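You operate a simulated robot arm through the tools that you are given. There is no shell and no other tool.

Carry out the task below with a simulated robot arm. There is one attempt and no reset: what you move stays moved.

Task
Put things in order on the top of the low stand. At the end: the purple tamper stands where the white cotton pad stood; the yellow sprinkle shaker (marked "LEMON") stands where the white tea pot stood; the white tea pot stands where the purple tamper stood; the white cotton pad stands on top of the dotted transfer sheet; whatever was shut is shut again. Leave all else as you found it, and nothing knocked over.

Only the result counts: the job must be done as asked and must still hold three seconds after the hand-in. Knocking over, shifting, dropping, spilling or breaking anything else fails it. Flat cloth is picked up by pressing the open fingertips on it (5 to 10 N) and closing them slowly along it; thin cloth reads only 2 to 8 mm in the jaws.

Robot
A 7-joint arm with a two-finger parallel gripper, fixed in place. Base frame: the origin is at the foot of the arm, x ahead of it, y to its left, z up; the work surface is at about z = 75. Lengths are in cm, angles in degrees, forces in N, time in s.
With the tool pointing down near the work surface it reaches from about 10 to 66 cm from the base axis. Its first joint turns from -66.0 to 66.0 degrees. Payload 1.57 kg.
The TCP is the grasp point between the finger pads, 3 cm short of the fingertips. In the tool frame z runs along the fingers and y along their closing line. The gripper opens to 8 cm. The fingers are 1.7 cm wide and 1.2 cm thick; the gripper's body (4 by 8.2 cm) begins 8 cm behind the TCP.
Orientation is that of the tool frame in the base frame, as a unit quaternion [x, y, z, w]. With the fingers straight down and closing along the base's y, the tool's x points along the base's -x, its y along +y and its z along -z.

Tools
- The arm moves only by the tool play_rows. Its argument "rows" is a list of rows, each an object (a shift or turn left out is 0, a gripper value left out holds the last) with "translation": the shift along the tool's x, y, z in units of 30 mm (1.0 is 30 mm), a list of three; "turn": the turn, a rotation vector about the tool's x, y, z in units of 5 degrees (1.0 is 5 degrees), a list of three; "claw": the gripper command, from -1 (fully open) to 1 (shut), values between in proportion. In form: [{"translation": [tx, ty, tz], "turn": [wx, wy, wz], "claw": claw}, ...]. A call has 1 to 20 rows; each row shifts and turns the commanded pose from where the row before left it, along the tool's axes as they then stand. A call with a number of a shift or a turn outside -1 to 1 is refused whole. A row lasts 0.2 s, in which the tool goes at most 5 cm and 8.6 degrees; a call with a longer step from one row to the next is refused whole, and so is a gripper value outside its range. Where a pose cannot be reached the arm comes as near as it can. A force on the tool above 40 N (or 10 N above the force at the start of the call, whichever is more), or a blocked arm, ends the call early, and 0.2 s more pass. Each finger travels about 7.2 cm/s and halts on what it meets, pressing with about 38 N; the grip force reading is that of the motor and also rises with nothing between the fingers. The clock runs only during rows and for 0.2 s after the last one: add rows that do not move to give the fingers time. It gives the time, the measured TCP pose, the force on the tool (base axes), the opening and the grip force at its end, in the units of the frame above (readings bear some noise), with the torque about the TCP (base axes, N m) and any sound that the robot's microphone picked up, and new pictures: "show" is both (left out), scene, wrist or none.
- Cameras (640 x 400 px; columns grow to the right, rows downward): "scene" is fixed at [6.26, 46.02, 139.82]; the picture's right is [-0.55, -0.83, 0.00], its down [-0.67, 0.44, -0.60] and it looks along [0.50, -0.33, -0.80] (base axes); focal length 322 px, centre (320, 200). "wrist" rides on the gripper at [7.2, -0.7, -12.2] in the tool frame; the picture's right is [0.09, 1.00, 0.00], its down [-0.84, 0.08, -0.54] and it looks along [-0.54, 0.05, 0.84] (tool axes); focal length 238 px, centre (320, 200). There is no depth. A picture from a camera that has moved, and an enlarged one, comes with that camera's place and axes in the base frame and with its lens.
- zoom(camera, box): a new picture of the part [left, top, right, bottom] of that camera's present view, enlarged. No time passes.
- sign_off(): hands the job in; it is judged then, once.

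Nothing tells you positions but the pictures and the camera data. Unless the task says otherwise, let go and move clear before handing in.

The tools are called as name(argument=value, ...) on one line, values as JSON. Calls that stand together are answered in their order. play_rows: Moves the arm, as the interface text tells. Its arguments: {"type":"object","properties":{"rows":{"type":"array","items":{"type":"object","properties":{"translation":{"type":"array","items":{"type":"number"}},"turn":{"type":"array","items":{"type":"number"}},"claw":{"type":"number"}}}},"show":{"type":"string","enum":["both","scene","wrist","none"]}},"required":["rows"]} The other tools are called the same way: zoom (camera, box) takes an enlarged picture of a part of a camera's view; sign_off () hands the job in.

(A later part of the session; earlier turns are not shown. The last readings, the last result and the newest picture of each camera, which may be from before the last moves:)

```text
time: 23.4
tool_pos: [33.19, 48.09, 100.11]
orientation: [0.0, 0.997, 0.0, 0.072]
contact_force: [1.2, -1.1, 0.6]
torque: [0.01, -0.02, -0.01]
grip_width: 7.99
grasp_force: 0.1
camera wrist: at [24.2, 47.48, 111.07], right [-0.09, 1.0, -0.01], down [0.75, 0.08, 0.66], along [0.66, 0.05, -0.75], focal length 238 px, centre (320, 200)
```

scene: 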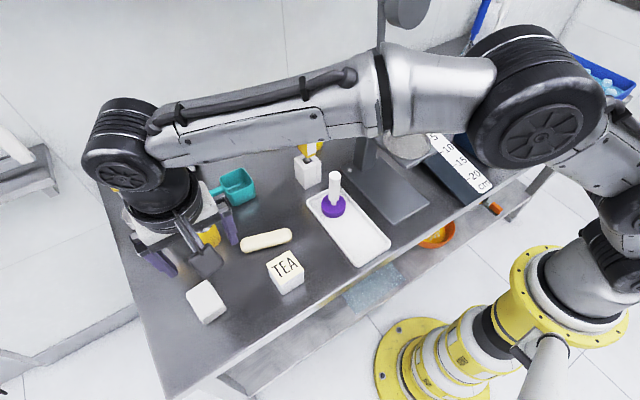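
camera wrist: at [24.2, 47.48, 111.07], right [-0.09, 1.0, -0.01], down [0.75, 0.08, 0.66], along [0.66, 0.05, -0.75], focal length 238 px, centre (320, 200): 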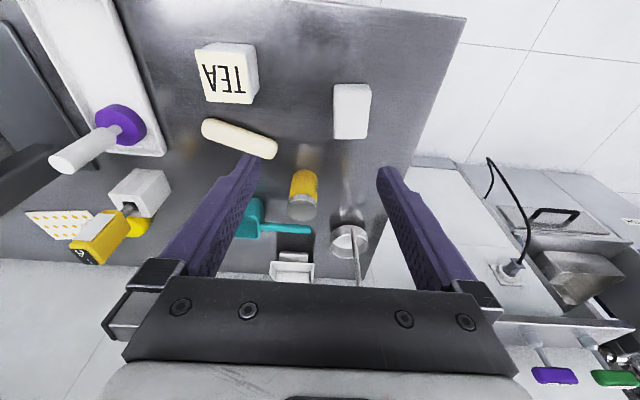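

The pad is visible at (352, 110) in the wrist view. Zooming to measure it precisely.

zoom(camera="wrist", box=[290, 60, 450, 160])

zoom(camera="wrist", box=[180, 30, 340, 130])

zoom(camera="wrist", box=[230, 150, 390, 250])

```text
4.00 times, centred on (370, 110) of wrist
camera zoom: at [24.2, 47.48, 111.07], right [-0.09, 1.0, -0.01], down [0.75, 0.08, 0.66], along [0.66, 0.05, -0.75], focal length 953 px, centre (120, 560)
```

zoom: 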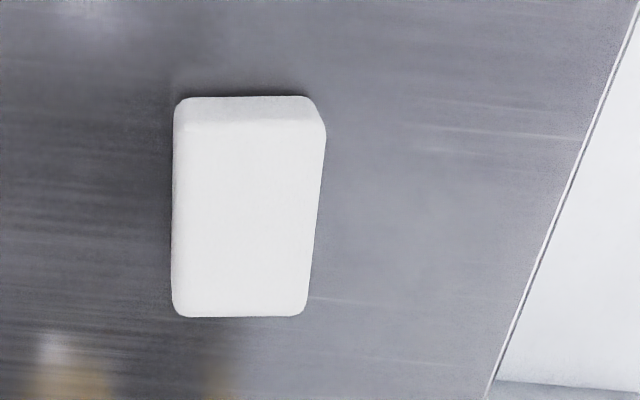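

```text
4.00 times, centred on (260, 80) of wrist
camera zoom: at [24.2, 47.48, 111.07], right [-0.09, 1.0, -0.01], down [0.75, 0.08, 0.66], along [0.66, 0.05, -0.75], focal length 953 px, centre (560, 680)
```

zoom: 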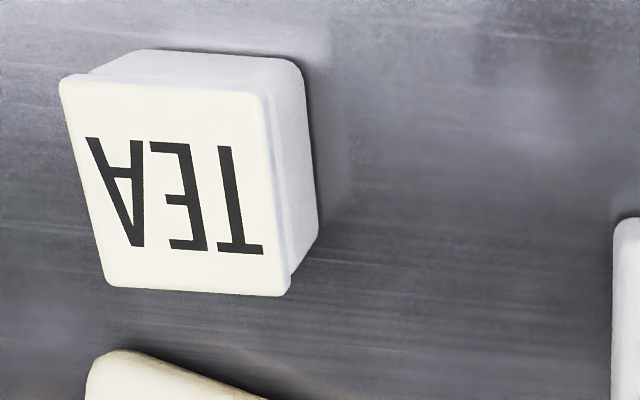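

```text
4.00 times, centred on (310, 200) of wrist
camera zoom: at [24.2, 47.48, 111.07], right [-0.09, 1.0, -0.01], down [0.75, 0.08, 0.66], along [0.66, 0.05, -0.75], focal length 953 px, centre (360, 200)
```

zoom: 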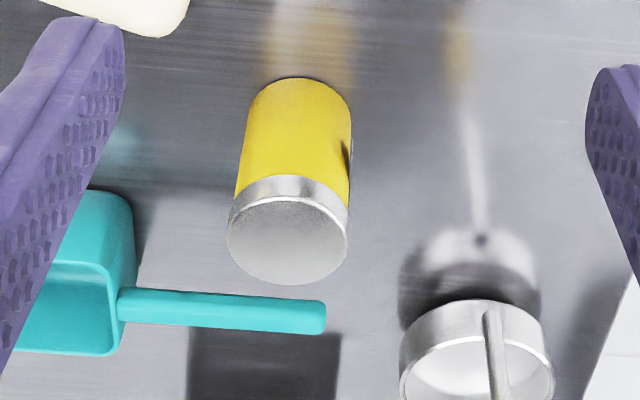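

The pad measures about 7×5×2.3 cm, centred near (37.4, 52.6), yawed about 7°. The tea pot has a cream lid, so I'll grip its body later. I'll yaw 7° to match the pad and hover above it.

play_rows(rows=[{"turn": [-0.0975, 0, -0.693]}, {"turn": [-0.0975, 0, -0.693]}, {"translation": [-0.1317, 0.22, 0.809]}, {"translation": [-0.1317, 0.22, 0.809]}, {"translation": [-0.1317, 0.22, 0.809]}, {"translation": [-0.1317, 0.22, 0.809]}, {"translation": [-0.1317, 0.22, 0.809]}, {"translation": [-0.1317, 0.22, 0.809]}, {"translation": [0, 0, 0]}])

```text
time: 25.4
tool_pos: [37.11, 52.61, 85.86]
orientation: [-0.06, 0.996, 0.004, 0.073]
contact_force: [0.0, 1.0, -0.1]
torque: [0.0, 0.0, -0.01]
grip_width: 8.01
grasp_force: 0.0
camera wrist: at [28.41, 50.96, 96.86], right [-0.21, 0.98, -0.01], down [0.73, 0.17, 0.66], along [0.64, 0.13, -0.75], focal length 238 px, centre (320, 200)
```

scene: 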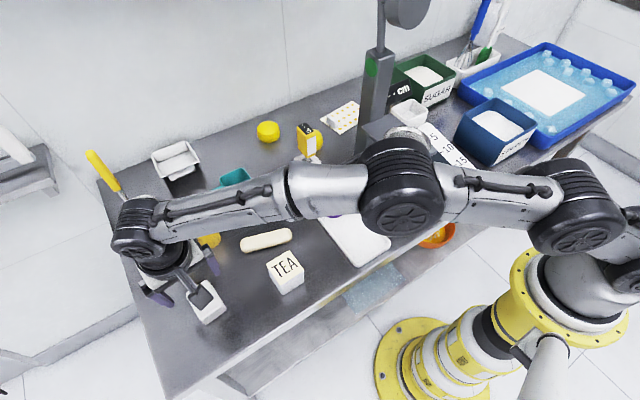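
wrist: 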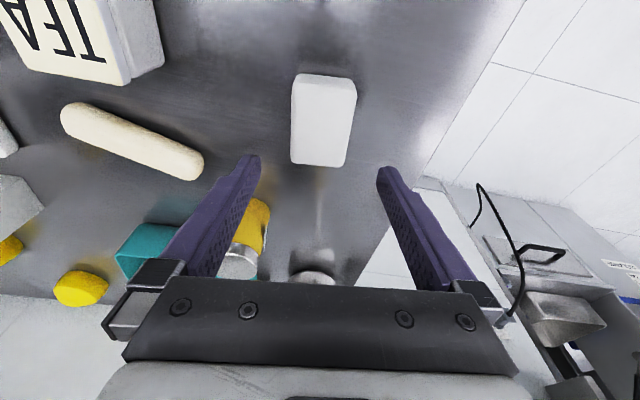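

Pad centre confirmed near (37.3, 52.7), fingers straddle it well. I descend so fingertips are just above the table, then close.

play_rows(rows=[{"translation": [0.0947, 0.01, 0.614]}, {"translation": [0.0947, 0.01, 0.614]}, {"translation": [0.0947, 0.01, 0.614]}, {"translation": [0.0947, 0.01, 0.6]}, {"translation": [0, 0, 0]}])

```text
time: 26.6
tool_pos: [37.11, 52.48, 78.5]
orientation: [-0.061, 0.996, 0.004, 0.072]
contact_force: [-0.4, -0.7, -0.3]
torque: [0.02, 0.0, -0.02]
grip_width: 8.01
grasp_force: 0.1
camera wrist: at [28.34, 50.92, 89.46], right [-0.21, 0.98, -0.01], down [0.73, 0.17, 0.66], along [0.64, 0.13, -0.75], focal length 238 px, centre (320, 200)
```

scene: 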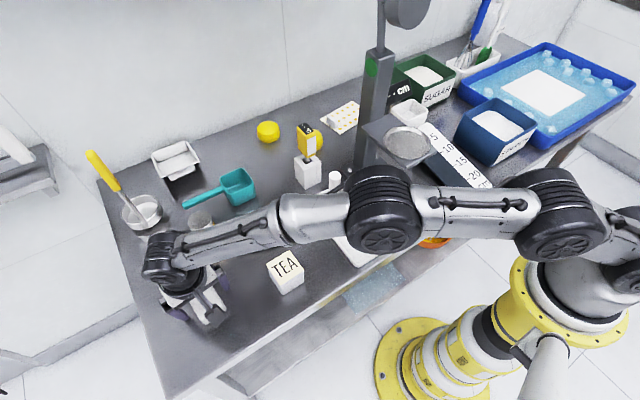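
wrist: 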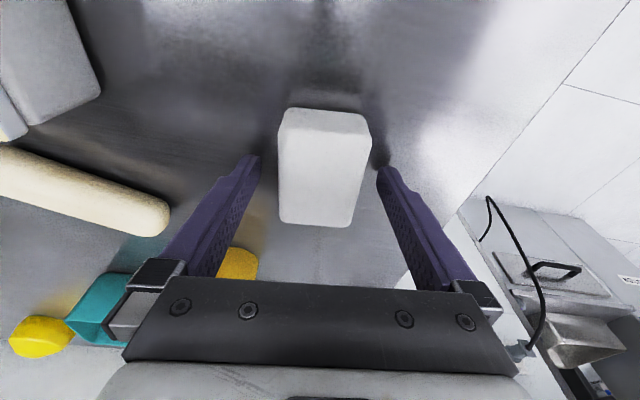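

The pad sits between the fingers, slightly off to the right; I nudge 0.25 cm that way and close.

play_rows(rows=[{"translation": [0, 0.08, 0]}, {"claw": -0.3}, {"claw": 0}, {"claw": 0.3}, {"claw": 1}, {"claw": 1}, {"claw": 1}, {"claw": 1}])

```text
time: 28.4
tool_pos: [37.14, 52.84, 78.56]
orientation: [-0.061, 0.996, 0.004, 0.072]
contact_force: [-0.1, 0.0, -0.1]
torque: [0.03, -0.01, 0.01]
grip_width: 4.89
grasp_force: 37.8
camera wrist: at [28.3, 51.21, 89.45], right [-0.21, 0.98, -0.01], down [0.73, 0.17, 0.66], along [0.64, 0.13, -0.75], focal length 238 px, centre (320, 200)
```

scene: 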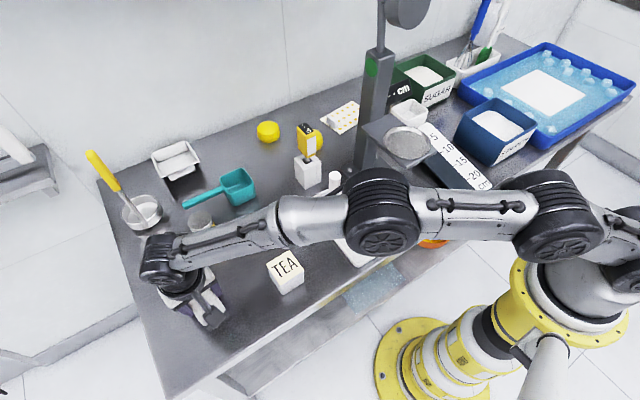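
wrist: 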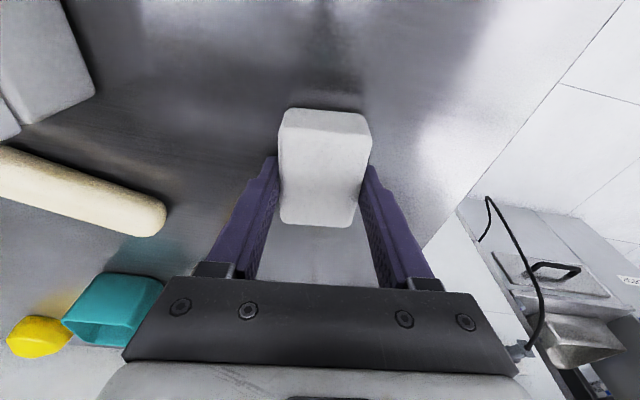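

Pad is held (4.89 cm). I lift it straight up.

play_rows(rows=[{"translation": [-0.035, 0, -0.25]}, {"translation": [-0.07, 0, -0.5]}, {"translation": [-0.1107, 0, -0.788]}, {"translation": [-0.1107, 0, -0.788]}, {"translation": [-0.1107, 0, -0.788]}, {"translation": [-0.1107, 0, -0.788]}, {"translation": [-0.1107, 0, -0.788]}, {"translation": [-0.1107, 0, -0.788]}, {"translation": [-0.1107, 0, -0.788]}, {"translation": [-0.1107, 0, -0.788]}, {"translation": [0, 0, 0]}])

```text
time: 30.8
tool_pos: [36.69, 52.78, 99.89]
orientation: [-0.06, 0.996, 0.004, 0.072]
contact_force: [-0.2, -0.5, 0.1]
torque: [0.01, 0.01, 0.04]
grip_width: 4.87
grasp_force: 37.7
camera wrist: at [27.95, 51.13, 110.9], right [-0.21, 0.98, -0.01], down [0.74, 0.17, 0.66], along [0.64, 0.13, -0.75], focal length 238 px, centre (320, 200)
```

scene: 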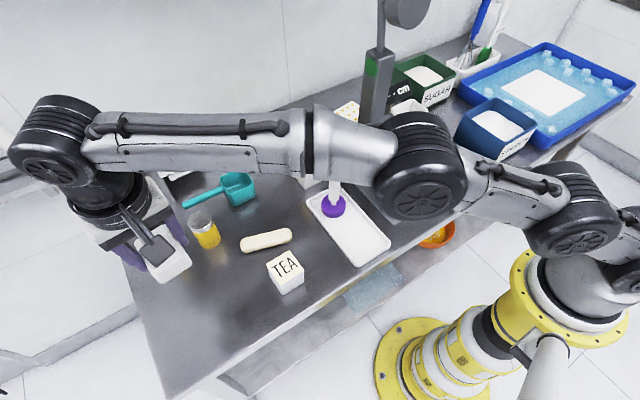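
wrist: 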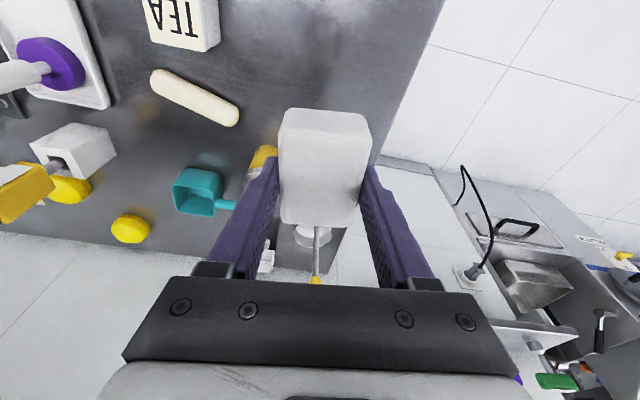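

Pad lifted. I undo the yaw and retrace the known-safe path to (28.5, 25, 117).

play_rows(rows=[{"turn": [0.0975, 0, 0.693]}, {"turn": [0.0975, 0, 0.693]}, {"translation": [0.173, -0.843, -0.557]}, {"translation": [0.173, -0.843, -0.557]}, {"translation": [0.173, -0.843, -0.557]}, {"translation": [0.173, -0.843, -0.557]}, {"translation": [0.173, -0.843, -0.557]}, {"translation": [0.173, -0.843, -0.557]}, {"translation": [0.173, -0.843, -0.557]}, {"translation": [0.173, -0.843, -0.557]}, {"translation": [0.173, -0.843, -0.557]}, {"translation": [0.173, -0.843, -0.557]}, {"translation": [0.173, -0.843, -0.557]}, {"translation": [0, 0, 0]}], show="both")

```text
time: 33.8
tool_pos: [28.52, 24.88, 117.2]
orientation: [-0.001, 0.997, -0.001, 0.072]
contact_force: [0.0, 1.2, -0.3]
torque: [0.04, 0.02, -0.01]
grip_width: 4.9
grasp_force: 37.7
camera wrist: at [19.67, 24.38, 128.11], right [-0.09, 1.0, -0.01], down [0.75, 0.08, 0.66], along [0.66, 0.05, -0.75], focal length 238 px, centre (320, 200)
```

scene: 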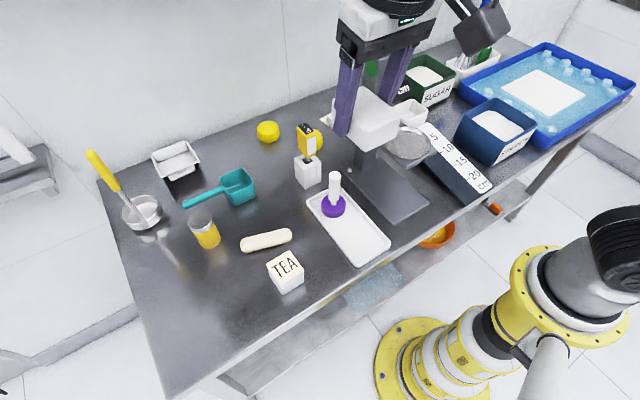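
wrist: 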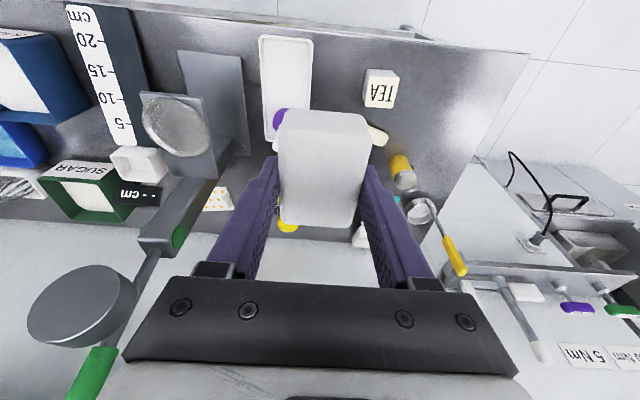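

Pad in a good grip. Swinging right in front of the stand, then forward along y ≈ -12.5.

play_rows(rows=[{"translation": [0, -0.956, 0]}, {"translation": [0, -0.956, 0]}, {"translation": [0, -0.956, 0]}, {"translation": [0, -0.956, 0]}, {"translation": [0, -0.956, 0]}, {"translation": [0, -0.956, 0]}, {"translation": [0, -0.956, 0]}, {"translation": [0, -0.956, 0]}, {"translation": [0, -0.956, 0]}, {"translation": [0, -0.956, 0]}, {"translation": [0, -0.956, 0]}, {"translation": [0, -0.956, 0]}, {"translation": [0, -0.956, 0]}, {"translation": [0, 0, 0]}], show="scene")

play_rows(rows=[{"translation": [-0.896, 0, 0.126]}, {"translation": [-0.896, 0, 0.126]}, {"translation": [-0.896, 0, 0.126]}, {"translation": [-0.896, 0, 0.126]}, {"translation": [-0.896, 0, 0.126]}, {"translation": [-0.896, 0, 0.126]}, {"translation": [-0.896, 0, 0.126]}, {"translation": [0, 0, 0]}], show="both")

```text
time: 36.8
tool_pos: [28.46, -12.27, 117.22]
orientation: [0.0, 0.997, -0.001, 0.072]
contact_force: [0.5, 0.0, -1.1]
torque: [0.02, 0.0, 0.01]
grip_width: 4.9
grasp_force: 38.0
```

scene: 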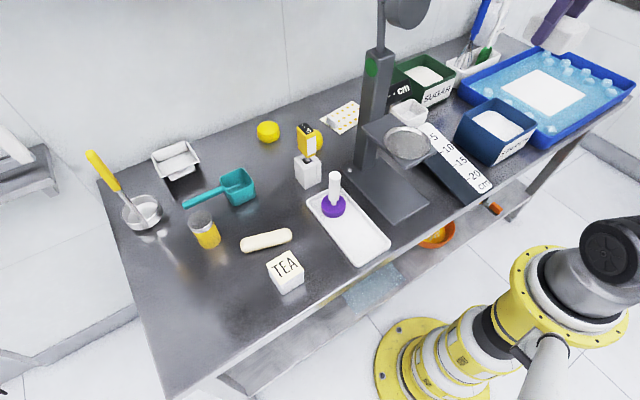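

```text
time: 38.6
tool_pos: [47.72, -12.34, 117.4]
orientation: [0.0, 0.997, 0.001, 0.073]
contact_force: [0.1, 0.0, 0.1]
torque: [0.0, -0.01, 0.03]
grip_width: 4.86
grasp_force: 38.1
camera wrist: at [38.8, -12.98, 128.41], right [-0.09, 1.0, -0.01], down [0.75, 0.08, 0.66], along [0.66, 0.05, -0.75], focal length 238 px, centre (320, 200)
```

scene: 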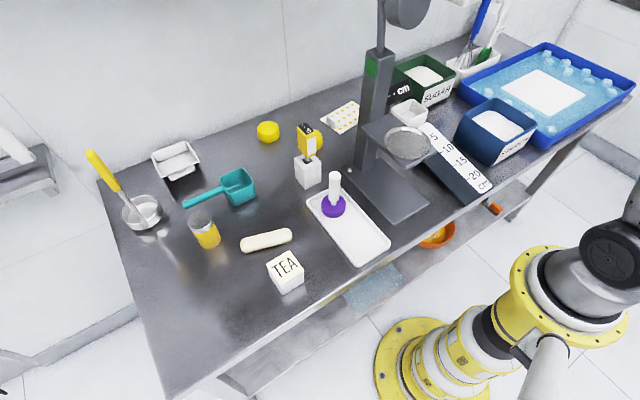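
wrist: 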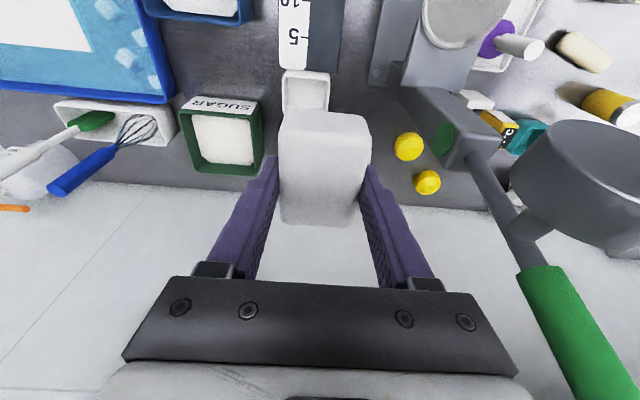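

Now descend along the tested path toward the sheet.

play_rows(rows=[{"translation": [-0.5625, 0.0175, 0.793]}, {"translation": [-0.5625, 0.0175, 0.793]}, {"translation": [-0.5625, 0.0175, 0.793]}, {"translation": [-0.5625, 0.0175, 0.793]}, {"translation": [-0.35, 0.153, 0.857]}, {"translation": [-0.35, 0.153, 0.857]}, {"translation": [-0.35, 0.153, 0.857]}, {"translation": [-0.35, 0.153, 0.857]}, {"translation": [-0.35, 0.153, 0.857]}, {"translation": [-0.185, 0.25, 0.783]}, {"translation": [-0.185, 0.25, 0.783]}, {"translation": [-0.185, 0.25, 0.783]}, {"translation": [-0.185, 0.25, 0.783]}, {"translation": [0, 0, 0]}])

```text
time: 41.6
tool_pos: [66.38, -6.86, 87.99]
orientation: [0.0, 0.997, 0.0, 0.072]
contact_force: [-0.5, -0.2, -0.8]
torque: [0.01, -0.01, 0.01]
grip_width: 4.9
grasp_force: 38.6
camera wrist: at [57.43, -7.3, 98.91], right [-0.09, 1.0, -0.01], down [0.75, 0.08, 0.66], along [0.66, 0.05, -0.75], focal length 238 px, centre (320, 200)
```

scene: 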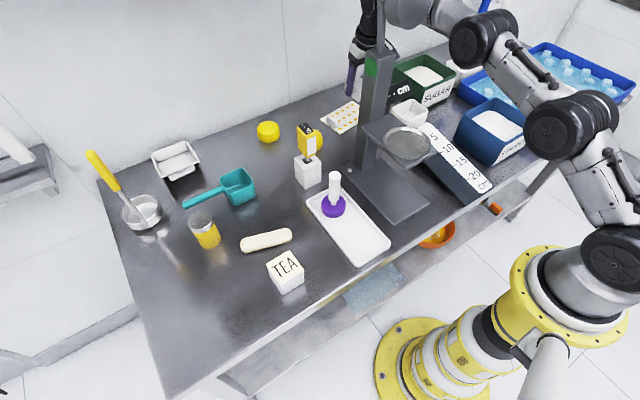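
wrist: 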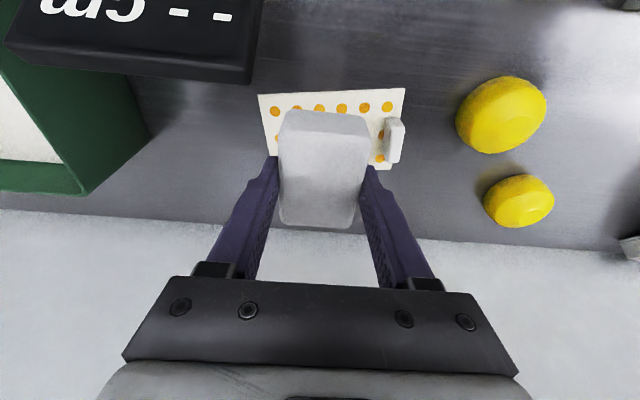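

Now hovering over the sheet with the pad. I go to just above it at (68.7, -6.3, 82) and inspect.

play_rows(rows=[{"translation": [-0.163, 0.062, 0.696]}, {"translation": [-0.163, 0.062, 0.696]}, {"translation": [-0.163, 0.062, 0.696]}, {"translation": [0, 0, 0]}])

```text
time: 42.6
tool_pos: [68.84, -6.22, 81.94]
orientation: [0.0, 0.997, 0.0, 0.073]
contact_force: [-0.4, -0.9, -0.4]
torque: [-0.02, 0.01, 0.02]
grip_width: 4.86
grasp_force: 38.4
camera wrist: at [59.85, -6.78, 92.89], right [-0.09, 1.0, -0.01], down [0.75, 0.08, 0.66], along [0.66, 0.05, -0.75], focal length 238 px, centre (320, 200)
```

scene: 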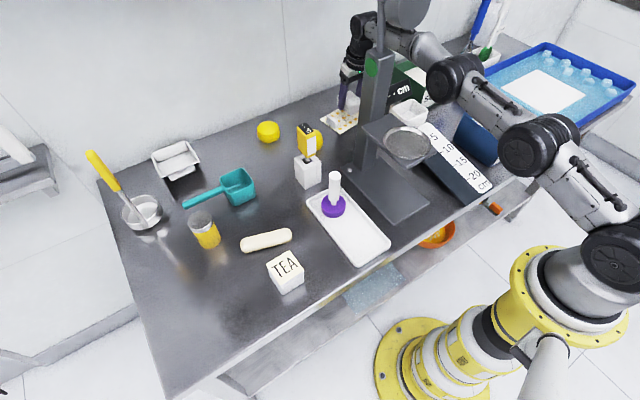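
wrist: 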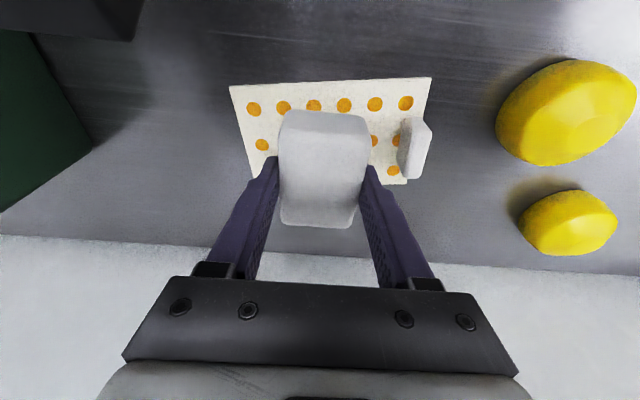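

Alignment looks good over the sheet, clear of the tab. Descending slowly to contact.

play_rows(rows=[{"translation": [0.037, 0, 0.264]}, {"translation": [0.037, 0, 0.264]}, {"translation": [0.037, 0, 0.264]}, {"translation": [0.0093, 0, 0.066]}, {"translation": [0.0093, 0, 0.066]}, {"translation": [0, 0, 0]}], show="wrist")

```text
time: 44.0
tool_pos: [68.53, -6.1, 79.23]
orientation: [0.001, 0.997, 0.0, 0.072]
contact_force: [0.0, 0.2, 0.1]
torque: [0.0, -0.01, 0.0]
grip_width: 4.87
grasp_force: 37.4
camera wrist: at [59.64, -6.78, 90.21], right [-0.09, 1.0, -0.01], down [0.75, 0.08, 0.66], along [0.66, 0.05, -0.75], focal length 238 px, centre (320, 200)
```

wrist: 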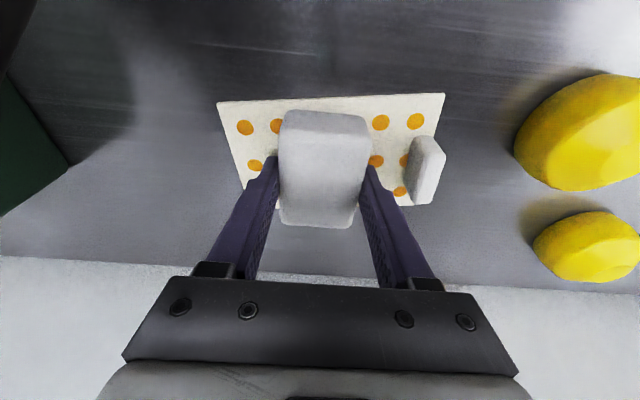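

play_rows(rows=[{"translation": [0.0046, 0, 0.033]}, {"translation": [0.0046, 0, 0.033]}, {"translation": [0, 0, 0]}], show="none")

play_rows(rows=[{"translation": [0.0046, 0, 0.033]}, {"translation": [0, 0, 0]}], show="none")

```text
time: 44.8
tool_pos: [68.6, -6.22, 79.01]
orientation: [0.0, 0.997, -0.001, 0.072]
contact_force: [-0.6, -0.4, -0.3]
torque: [-0.01, 0.02, 0.01]
grip_width: 4.88
grasp_force: 37.7
```

```text
time: 45.4
tool_pos: [68.63, -6.19, 78.89]
orientation: [-0.001, 0.997, 0.0, 0.073]
contact_force: [0.3, -0.1, -1.0]
torque: [-0.02, 0.0, 0.0]
grip_width: 4.86
grasp_force: 38.1
```

play_rows(rows=[{"translation": [0.0046, 0, 0.033]}, {"translation": [0, 0, 0]}], show="none")

play_rows(rows=[{"translation": [0.0023, 0, 0.017]}, {"translation": [0, 0, 0]}], show="none")

```text
time: 46.0
tool_pos: [68.67, -6.31, 78.82]
orientation: [0.0, 0.997, 0.0, 0.072]
contact_force: [-1.0, -0.5, 1.1]
torque: [-0.04, -0.01, -0.01]
grip_width: 4.89
grasp_force: 38.0
```

```text
time: 46.6
tool_pos: [68.67, -6.22, 78.92]
orientation: [0.0, 0.997, 0.0, 0.072]
contact_force: [-1.3, 0.4, 2.4]
torque: [0.03, 0.06, -0.02]
grip_width: 4.87
grasp_force: 38.2
```

Contact felt. I open the fingers gently to about 6.4 cm and check.

play_rows(rows=[{"claw": -0.3}, {"claw": -0.4}, {"claw": -0.5}, {"claw": -0.6}, {"translation": [0, 0, 0]}, {"translation": [0, 0, 0]}])

```text
time: 48.0
tool_pos: [68.59, -6.26, 78.93]
orientation: [0.0, 0.997, 0.001, 0.072]
contact_force: [-0.3, 0.2, -0.4]
torque: [-0.01, 0.0, -0.01]
grip_width: 6.37
grasp_force: 0.0
camera wrist: at [59.68, -6.8, 89.73], right [-0.09, 1.0, -0.01], down [0.75, 0.08, 0.66], along [0.66, 0.05, -0.75], focal length 238 px, centre (320, 200)
```

scene: 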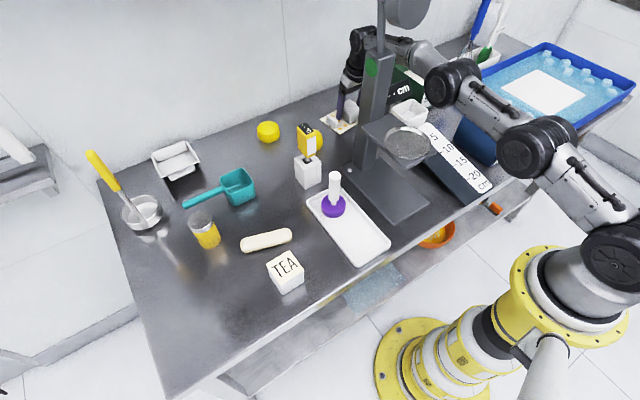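
wrist: 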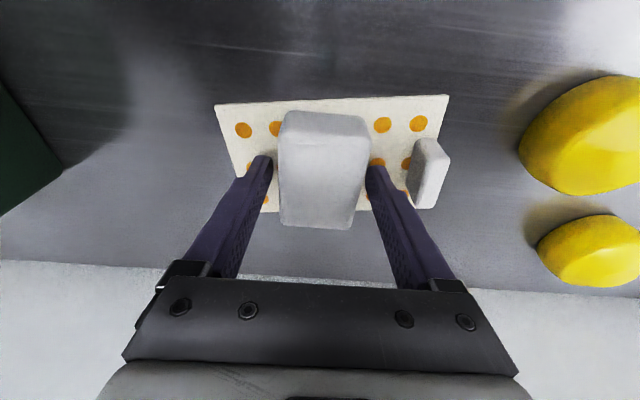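

Released cleanly. Lift away along the tool axis and inspect the placement.

play_rows(rows=[{"translation": [0, 0, -0.2]}, {"translation": [0, 0, -0.4]}, {"translation": [0, 0, -0.6]}, {"translation": [0, 0, -0.8]}, {"translation": [0, 0, -0.8]}, {"translation": [0, 0, 0]}])

```text
time: 49.4
tool_pos: [67.57, -6.2, 87.04]
orientation: [0.0, 0.997, 0.0, 0.073]
contact_force: [-0.3, 0.9, 0.2]
torque: [0.02, 0.02, 0.03]
grip_width: 6.4
grasp_force: 0.1
camera wrist: at [58.59, -6.8, 97.98], right [-0.09, 1.0, -0.01], down [0.75, 0.08, 0.66], along [0.66, 0.05, -0.75], focal length 238 px, centre (320, 200)
```

scene: 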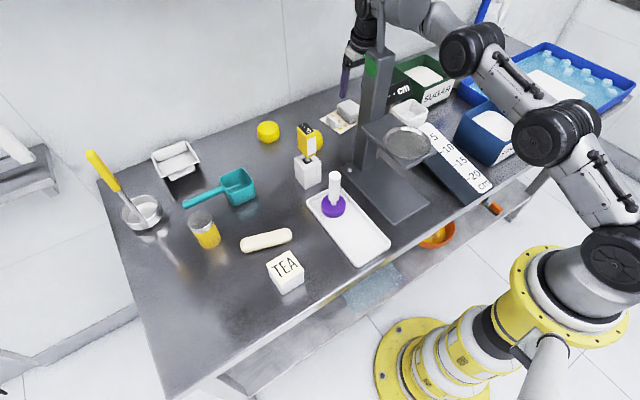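
wrist: 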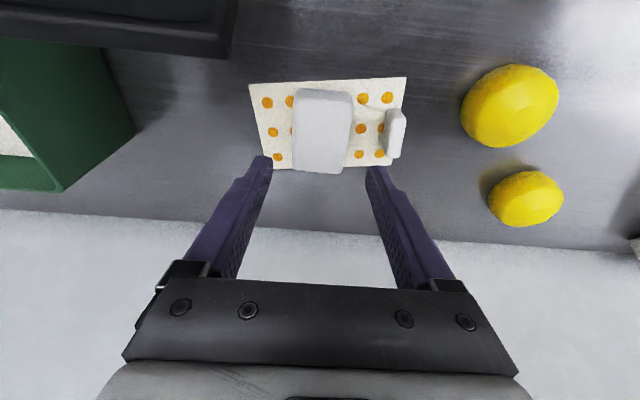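

zoom(camera="wrist", box=[220, 60, 440, 200])

zoom(camera="scene", box=[300, 80, 400, 142])

```text
2.86 times, centred on (330, 130) of wrist
camera zoom: at [58.59, -6.8, 97.98], right [-0.09, 1.0, -0.01], down [0.75, 0.08, 0.66], along [0.66, 0.05, -0.75], focal length 681 px, centre (291, 400)
```

zoom: 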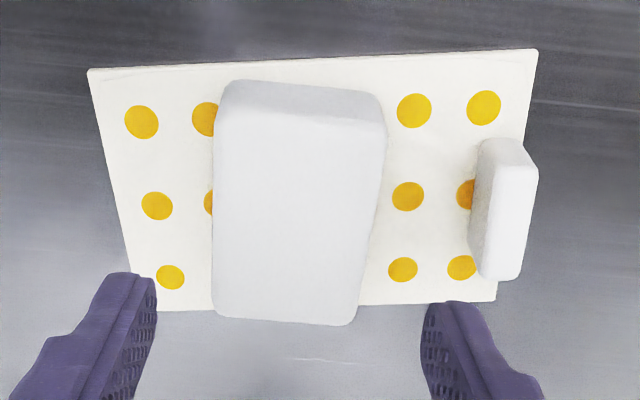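

```text
6.40 times, centred on (350, 111) of scene
camera zoom: at [6.26, 46.02, 139.82], right [-0.55, -0.83, 0.0], down [-0.67, 0.44, -0.6], along [0.5, -0.33, -0.8], focal length 2058 px, centre (128, 770)
```

zoom: 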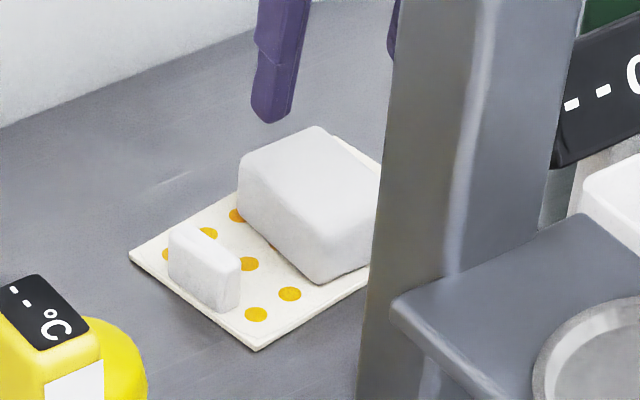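

The pad stands flat on the sheet, clear of the tab. Now I retrace the safe path back toward the tamper.

play_rows(rows=[{"translation": [0.2, -0.2, -0.9]}, {"translation": [0.28, -0.35, -0.87]}, {"translation": [0.28, -0.36, -0.87]}, {"translation": [0.28, -0.36, -0.87]}, {"translation": [0.35, -0.153, -0.857]}, {"translation": [0.35, -0.153, -0.857]}, {"translation": [0.35, -0.153, -0.857]}, {"translation": [0.35, -0.153, -0.857]}, {"translation": [0.35, -0.153, -0.857]}, {"translation": [0.5625, -0.0175, -0.793]}, {"translation": [0.5625, -0.0175, -0.793]}, {"translation": [0.5625, -0.0175, -0.793]}, {"translation": [0.5625, -0.0175, -0.793]}, {"translation": [0, 0, 0]}], show="scene")

play_rows(rows=[{"translation": [0.896, 0, -0.126]}, {"translation": [0.896, 0, -0.126]}, {"translation": [0.896, 0, -0.126]}, {"translation": [0.896, 0, -0.126]}, {"translation": [0.896, 0, -0.126]}, {"translation": [0.896, 0, -0.126]}, {"translation": [0.896, 0, -0.126]}, {"translation": [0, 0, 0]}], show="scene")

```text
time: 52.4
tool_pos: [47.7, -12.35, 117.49]
orientation: [0.001, 0.997, -0.001, 0.072]
contact_force: [0.1, -0.8, -0.3]
torque: [0.01, 0.0, 0.01]
grip_width: 6.39
grasp_force: 0.0
```

scene: 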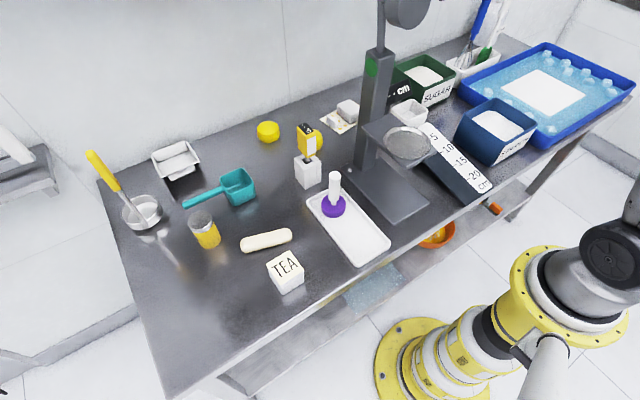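

```text
time: 54.2
tool_pos: [28.64, -12.33, 117.4]
orientation: [0.001, 0.997, 0.001, 0.072]
contact_force: [0.4, 0.0, 0.5]
torque: [0.0, 0.01, 0.02]
grip_width: 6.4
grasp_force: 0.2
```

scene: 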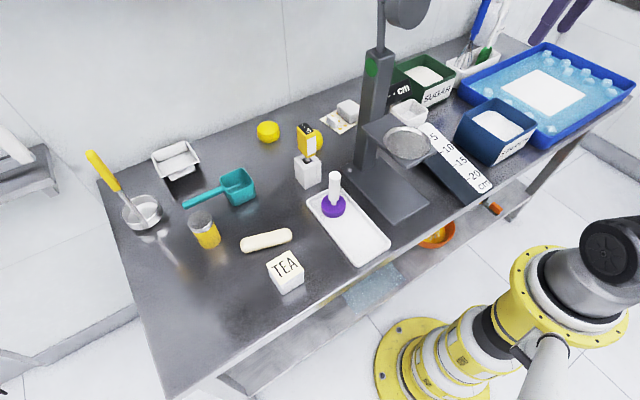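

Swing left to face the tamper, open fully, and straighten the tool.

play_rows(rows=[{"translation": [0, 0.949, 0], "claw": -1}, {"translation": [0, 0.949, 0]}, {"translation": [0, 0.949, 0]}, {"translation": [0, 0.949, 0]}, {"translation": [0, 0.949, 0]}, {"translation": [0, 0.949, 0]}, {"translation": [0, 0.949, 0]}, {"translation": [0, 0.949, 0]}, {"translation": [0, 0.949, 0]}, {"translation": [0, 0.949, 0]}, {"translation": [0, 0.949, 0]}, {"turn": [0, 0.83, 0]}, {"turn": [0, 0.83, 0]}, {"translation": [0, 0, 0]}])

```text
time: 57.2
tool_pos: [28.73, 18.81, 117.24]
orientation: [-0.001, 1.0, 0.0, 0.0]
contact_force: [0.1, 0.0, 0.9]
torque: [-0.02, 0.0, 0.0]
grip_width: 7.98
grasp_force: 0.0
camera wrist: at [21.45, 18.21, 129.45], right [-0.09, 1.0, 0.0], down [0.84, 0.08, 0.54], along [0.54, 0.05, -0.84], focal length 238 px, centre (320, 200)
```

scene: 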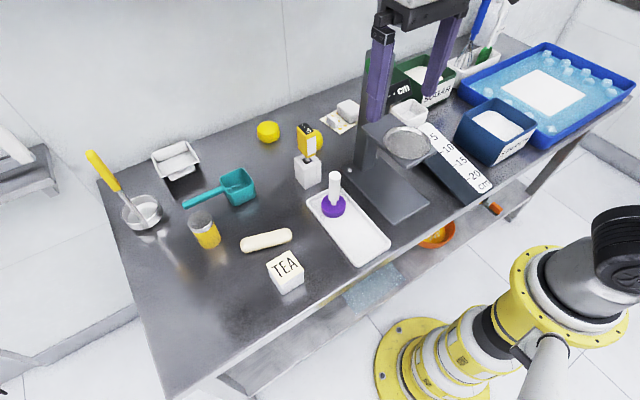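
wrist: 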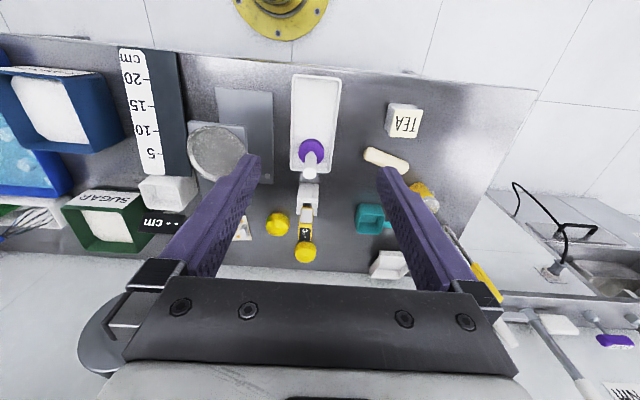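

Tamper is in view near the image centre. I zoom for precise location and orientation.

zoom(camera="wrist", box=[250, 60, 370, 200])

zoom(camera="scene", box=[290, 150, 410, 280])

```text
2.86 times, centred on (310, 130) of wrist
camera zoom: at [21.45, 18.21, 129.45], right [-0.09, 1.0, 0.0], down [0.84, 0.08, 0.54], along [0.54, 0.05, -0.84], focal length 681 px, centre (349, 400)
```

zoom: 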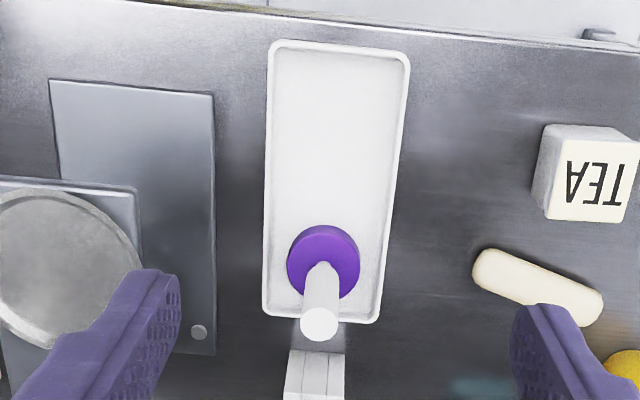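

```text
3.08 times, centred on (350, 215) of scene
camera zoom: at [6.26, 46.02, 139.82], right [-0.55, -0.83, 0.0], down [-0.67, 0.44, -0.6], along [0.5, -0.33, -0.8], focal length 990 px, centre (228, 154)
```

zoom: 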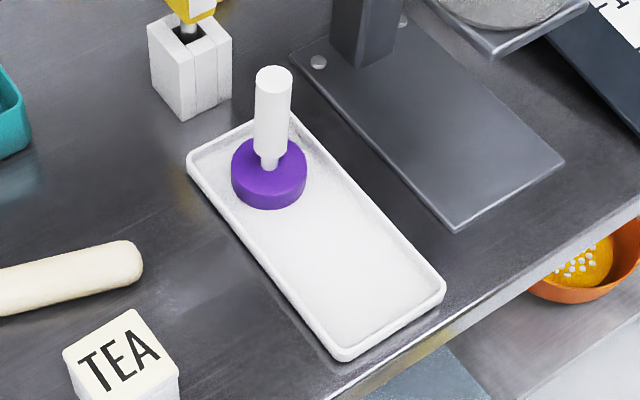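

The tamper's axis is about (41.8, 18.2) with the handle top near z = 88.7. I hover over it at z ≈ 100.

play_rows(rows=[{"translation": [-0.622, -0.0286, 0.81]}, {"translation": [-0.622, -0.0286, 0.81]}, {"translation": [-0.622, -0.0286, 0.81]}, {"translation": [-0.622, -0.0286, 0.81]}, {"translation": [-0.622, -0.0286, 0.81]}, {"translation": [-0.622, -0.0286, 0.81]}, {"translation": [-0.622, -0.0286, 0.81]}, {"translation": [0, 0, 0]}])

```text
time: 59.0
tool_pos: [41.91, 18.1, 100.31]
orientation: [0.0, 1.0, 0.0, 0.0]
contact_force: [-0.5, 0.1, 0.5]
torque: [-0.01, 0.03, 0.0]
grip_width: 7.99
grasp_force: 0.1
camera wrist: at [34.67, 17.48, 112.42], right [-0.09, 1.0, 0.0], down [0.84, 0.08, 0.54], along [0.54, 0.05, -0.84], focal length 238 px, centre (320, 200)
```

scene: 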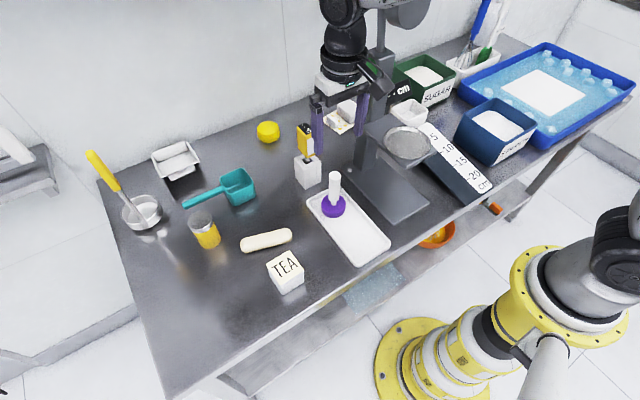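
wrist: 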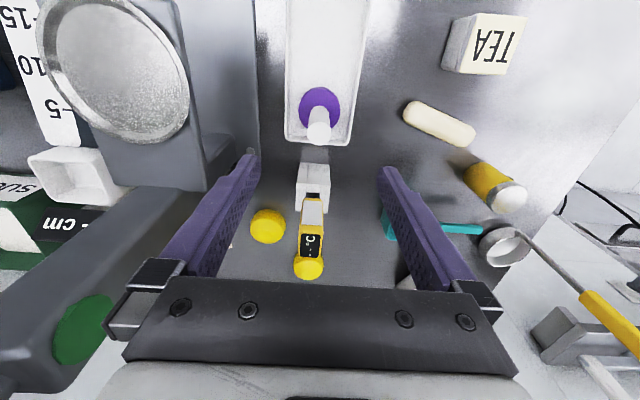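

Aligned with the tamper's handle. Descending to z ≈ 86 and looking before closing.

play_rows(rows=[{"translation": [0, 0, 0.8]}, {"translation": [0, 0, 0.8]}, {"translation": [0, 0, 0.8]}, {"translation": [0, 0, 0.8]}, {"translation": [0, 0, 0.8]}, {"translation": [0, 0, 0.75]}, {"translation": [0, 0, 0]}])

```text
time: 60.6
tool_pos: [41.81, 18.06, 86.03]
orientation: [0.001, 1.0, 0.0, 0.0]
contact_force: [-0.6, -0.1, 0.4]
torque: [-0.02, -0.01, 0.02]
grip_width: 7.98
grasp_force: 0.1
camera wrist: at [34.47, 17.57, 98.17], right [-0.09, 1.0, 0.0], down [0.84, 0.08, 0.54], along [0.54, 0.05, -0.84], focal length 238 px, centre (320, 200)
```

scene: 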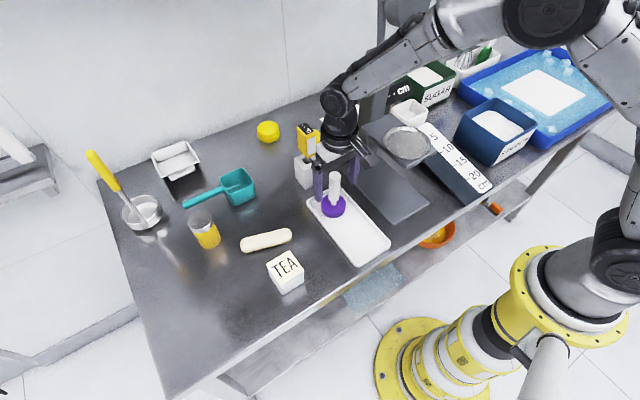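
wrist: 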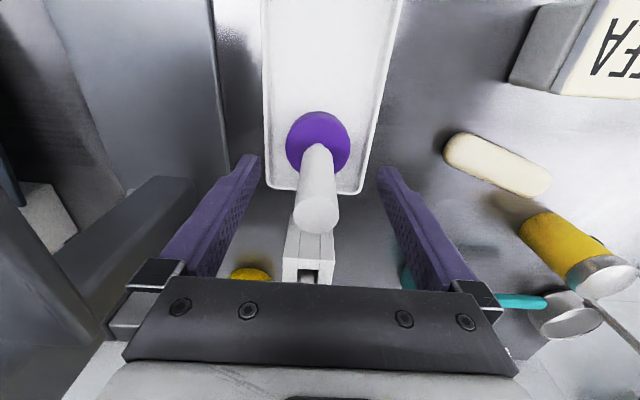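

The handle is centred between the fingers. Closing on it.

play_rows(rows=[{"claw": -0.5}, {"claw": 0}, {"claw": 0.3}, {"claw": 1}, {"claw": 1}, {"claw": 1}, {"claw": 1}])

```text
time: 62.2
tool_pos: [41.8, 18.09, 86.13]
orientation: [0.0, 1.0, -0.001, -0.001]
contact_force: [-0.2, 0.7, -0.1]
torque: [0.01, -0.02, 0.03]
grip_width: 2.53
grasp_force: 36.7
camera wrist: at [34.47, 17.57, 98.19], right [-0.09, 1.0, 0.0], down [0.84, 0.08, 0.54], along [0.54, 0.05, -0.84], focal length 238 px, centre (320, 200)
```

scene: 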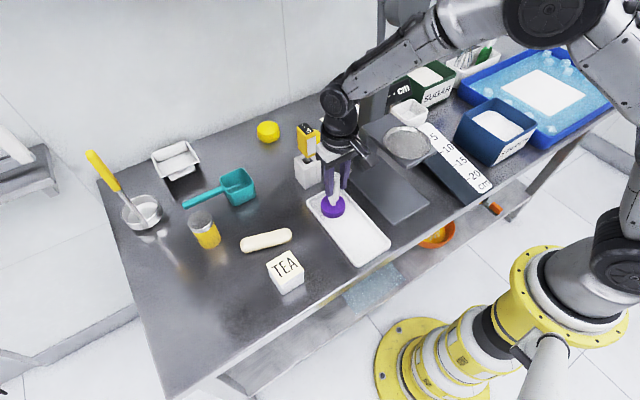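
wrist: 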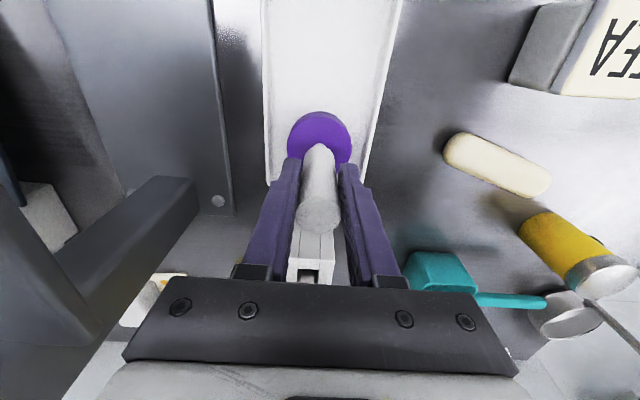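

Tamper gripped (2.53 cm). Lifting slowly, then up to a safe height.

play_rows(rows=[{"translation": [0, 0, -0.15]}, {"translation": [0, 0, -0.3]}, {"translation": [0, 0, -0.6]}, {"translation": [0, 0, -0.8]}, {"translation": [0, 0, -0.8]}, {"translation": [0, 0, -0.8]}, {"translation": [0, 0, -0.8]}, {"translation": [0, 0, -0.8]}, {"translation": [0, 0, 0]}])

```text
time: 64.2
tool_pos: [41.66, 18.21, 101.34]
orientation: [0.0, 1.0, -0.001, 0.0]
contact_force: [0.4, 0.7, -1.4]
torque: [-0.01, 0.0, 0.02]
grip_width: 2.53
grasp_force: 36.4
camera wrist: at [34.37, 17.68, 113.44], right [-0.09, 1.0, 0.0], down [0.84, 0.08, 0.54], along [0.54, 0.05, -0.84], focal length 238 px, centre (320, 200)
```

scene: 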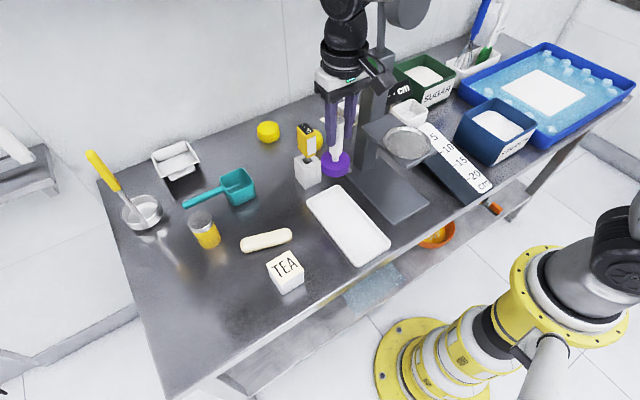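
wrist: 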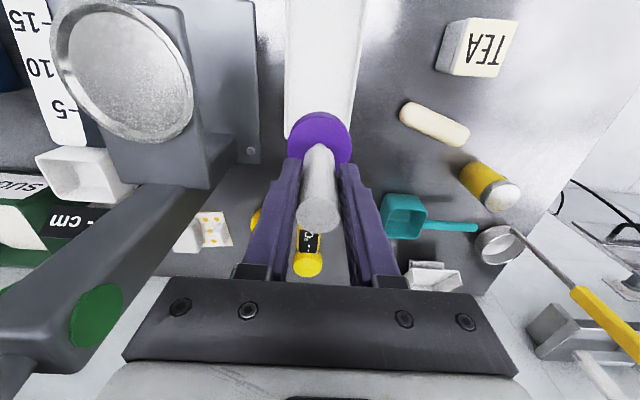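

Tamper is lifted cleanly. Move across to above the pad's former place at (37.3, 52.7).

play_rows(rows=[{"translation": [0.121, 0.958, 0]}, {"translation": [0.121, 0.958, 0]}, {"translation": [0.121, 0.958, 0]}, {"translation": [0.121, 0.958, 0]}, {"translation": [0.121, 0.958, 0]}, {"translation": [0.121, 0.958, 0]}, {"translation": [0.121, 0.958, 0]}, {"translation": [0.121, 0.958, 0]}, {"translation": [0.121, 0.958, 0]}, {"translation": [0.121, 0.958, 0]}, {"translation": [0.121, 0.958, 0]}, {"translation": [0.121, 0.958, 0]}, {"translation": [0, 0, 0]}])

```text
time: 67.0
tool_pos: [37.35, 50.1, 100.96]
orientation: [0.001, 1.0, 0.001, 0.0]
contact_force: [-0.7, 0.0, -1.0]
torque: [0.01, -0.01, -0.01]
grip_width: 2.54
grasp_force: 36.6
out of reach, approached as far as the arm can: row 12
camera wrist: at [30.03, 49.65, 113.17], right [-0.09, 1.0, 0.0], down [0.84, 0.08, 0.54], along [0.54, 0.05, -0.84], focal length 238 px, centre (320, 200)
```

scene: 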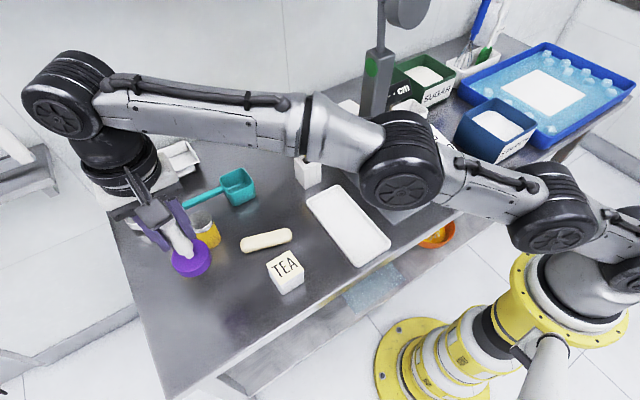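
wrist: 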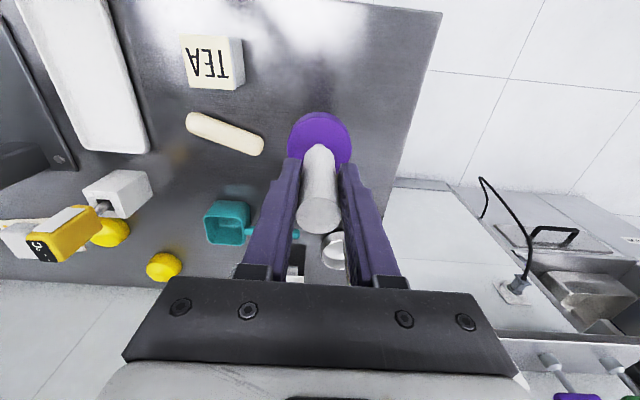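

The reach is limited at this height; I lower first, then extend the remaining 2.6 cm in y.

play_rows(rows=[{"translation": [0, 0, 0.67]}, {"translation": [0, 0, 0.67]}, {"translation": [0, 0, 0.67]}, {"translation": [0, 0.29, 0.4]}, {"translation": [0, 0.29, 0.4]}, {"translation": [0, 0.29, 0.4]}, {"translation": [0, 0, 0]}])

```text
time: 68.6
tool_pos: [37.23, 52.74, 91.44]
orientation: [0.0, 1.0, 0.0, 0.0]
contact_force: [0.1, 0.9, -1.3]
torque: [-0.01, 0.01, 0.0]
grip_width: 2.5
grasp_force: 36.7
camera wrist: at [29.97, 52.16, 103.49], right [-0.09, 1.0, 0.0], down [0.84, 0.08, 0.54], along [0.54, 0.05, -0.84], focal length 238 px, centre (320, 200)
```

scene: 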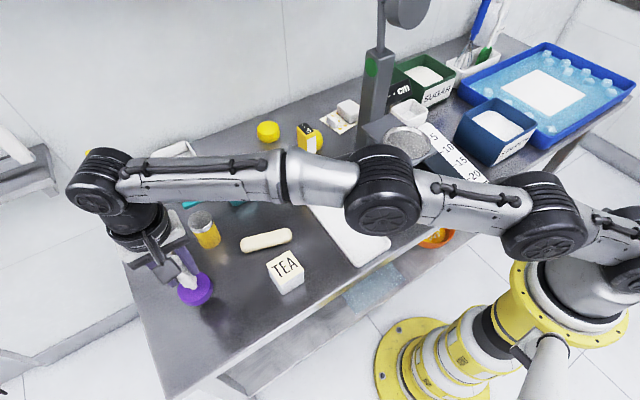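
wrist: 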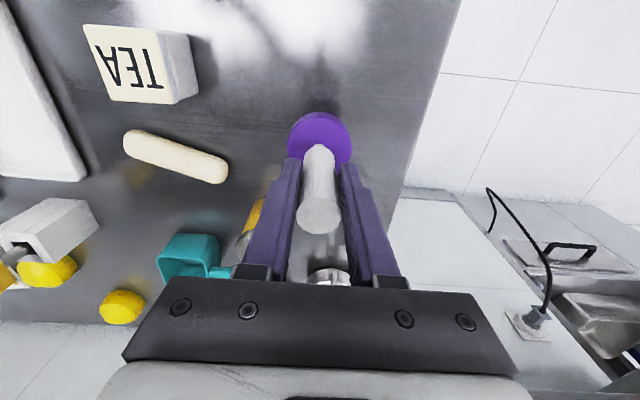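

Positioned at (37.2, 52.7). Descending, slowing near the table.

play_rows(rows=[{"translation": [-0.05, 0, 0.53]}, {"translation": [0, 0, 0.53]}, {"translation": [0, 0, 0.53]}, {"translation": [0, 0, 0.1]}, {"translation": [0, 0, 0.07]}, {"translation": [0, 0, 0]}], show="none")

play_rows(rows=[{"translation": [0, 0, 0.04]}, {"translation": [0, 0, 0.04]}, {"translation": [0, 0, 0]}], show="none")

```text
time: 70.0
tool_pos: [37.3, 52.88, 85.96]
orientation: [0.0, 1.0, 0.0, 0.0]
contact_force: [0.3, -0.1, -0.8]
torque: [0.01, 0.02, -0.04]
grip_width: 2.55
grasp_force: 36.5
```

```text
time: 70.8
tool_pos: [37.41, 52.77, 85.8]
orientation: [0.001, 1.0, 0.0, 0.001]
contact_force: [-0.6, 0.7, -1.5]
torque: [-0.01, 0.03, 0.01]
grip_width: 2.53
grasp_force: 37.0
```

play_rows(rows=[{"translation": [0, 0, 0.033]}, {"translation": [0, 0, 0]}], show="none")

play_rows(rows=[{"translation": [0, 0, 0.033]}, {"translation": [0, 0, 0]}], show="none")

play_rows(rows=[{"translation": [0, 0, 0.02]}, {"translation": [0, 0, 0]}], show="wrist")

```text
time: 71.4
tool_pos: [37.43, 52.67, 85.59]
orientation: [0.0, 1.0, 0.0, 0.0]
contact_force: [-0.6, -0.6, -0.1]
torque: [0.01, -0.02, 0.0]
grip_width: 2.55
grasp_force: 37.2
```

```text
time: 72.0
tool_pos: [37.43, 52.64, 85.78]
orientation: [0.0, 1.0, 0.0, -0.001]
contact_force: [-0.9, -1.6, 3.5]
torque: [-0.12, 0.11, -0.02]
grip_width: 2.55
grasp_force: 36.5
```

```text
time: 72.6
tool_pos: [37.45, 52.77, 85.77]
orientation: [0.0, 1.0, 0.001, 0.001]
contact_force: [-2.2, -2.7, 9.5]
torque: [-0.25, 0.14, -0.02]
grip_width: 2.55
grasp_force: 36.5
camera wrist: at [30.16, 52.14, 97.77], right [-0.09, 1.0, 0.0], down [0.84, 0.08, 0.54], along [0.54, 0.05, -0.84], focal length 238 px, centre (320, 200)
```

wrist: 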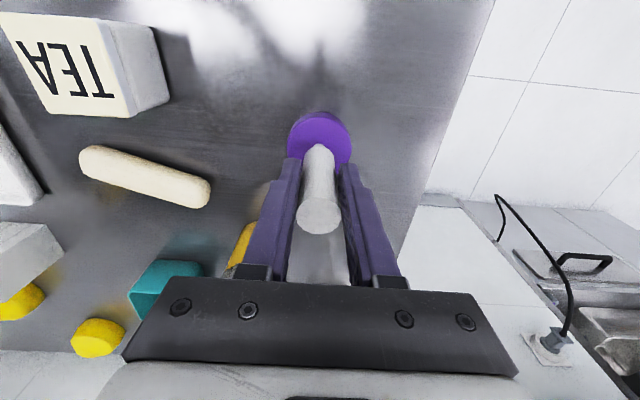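

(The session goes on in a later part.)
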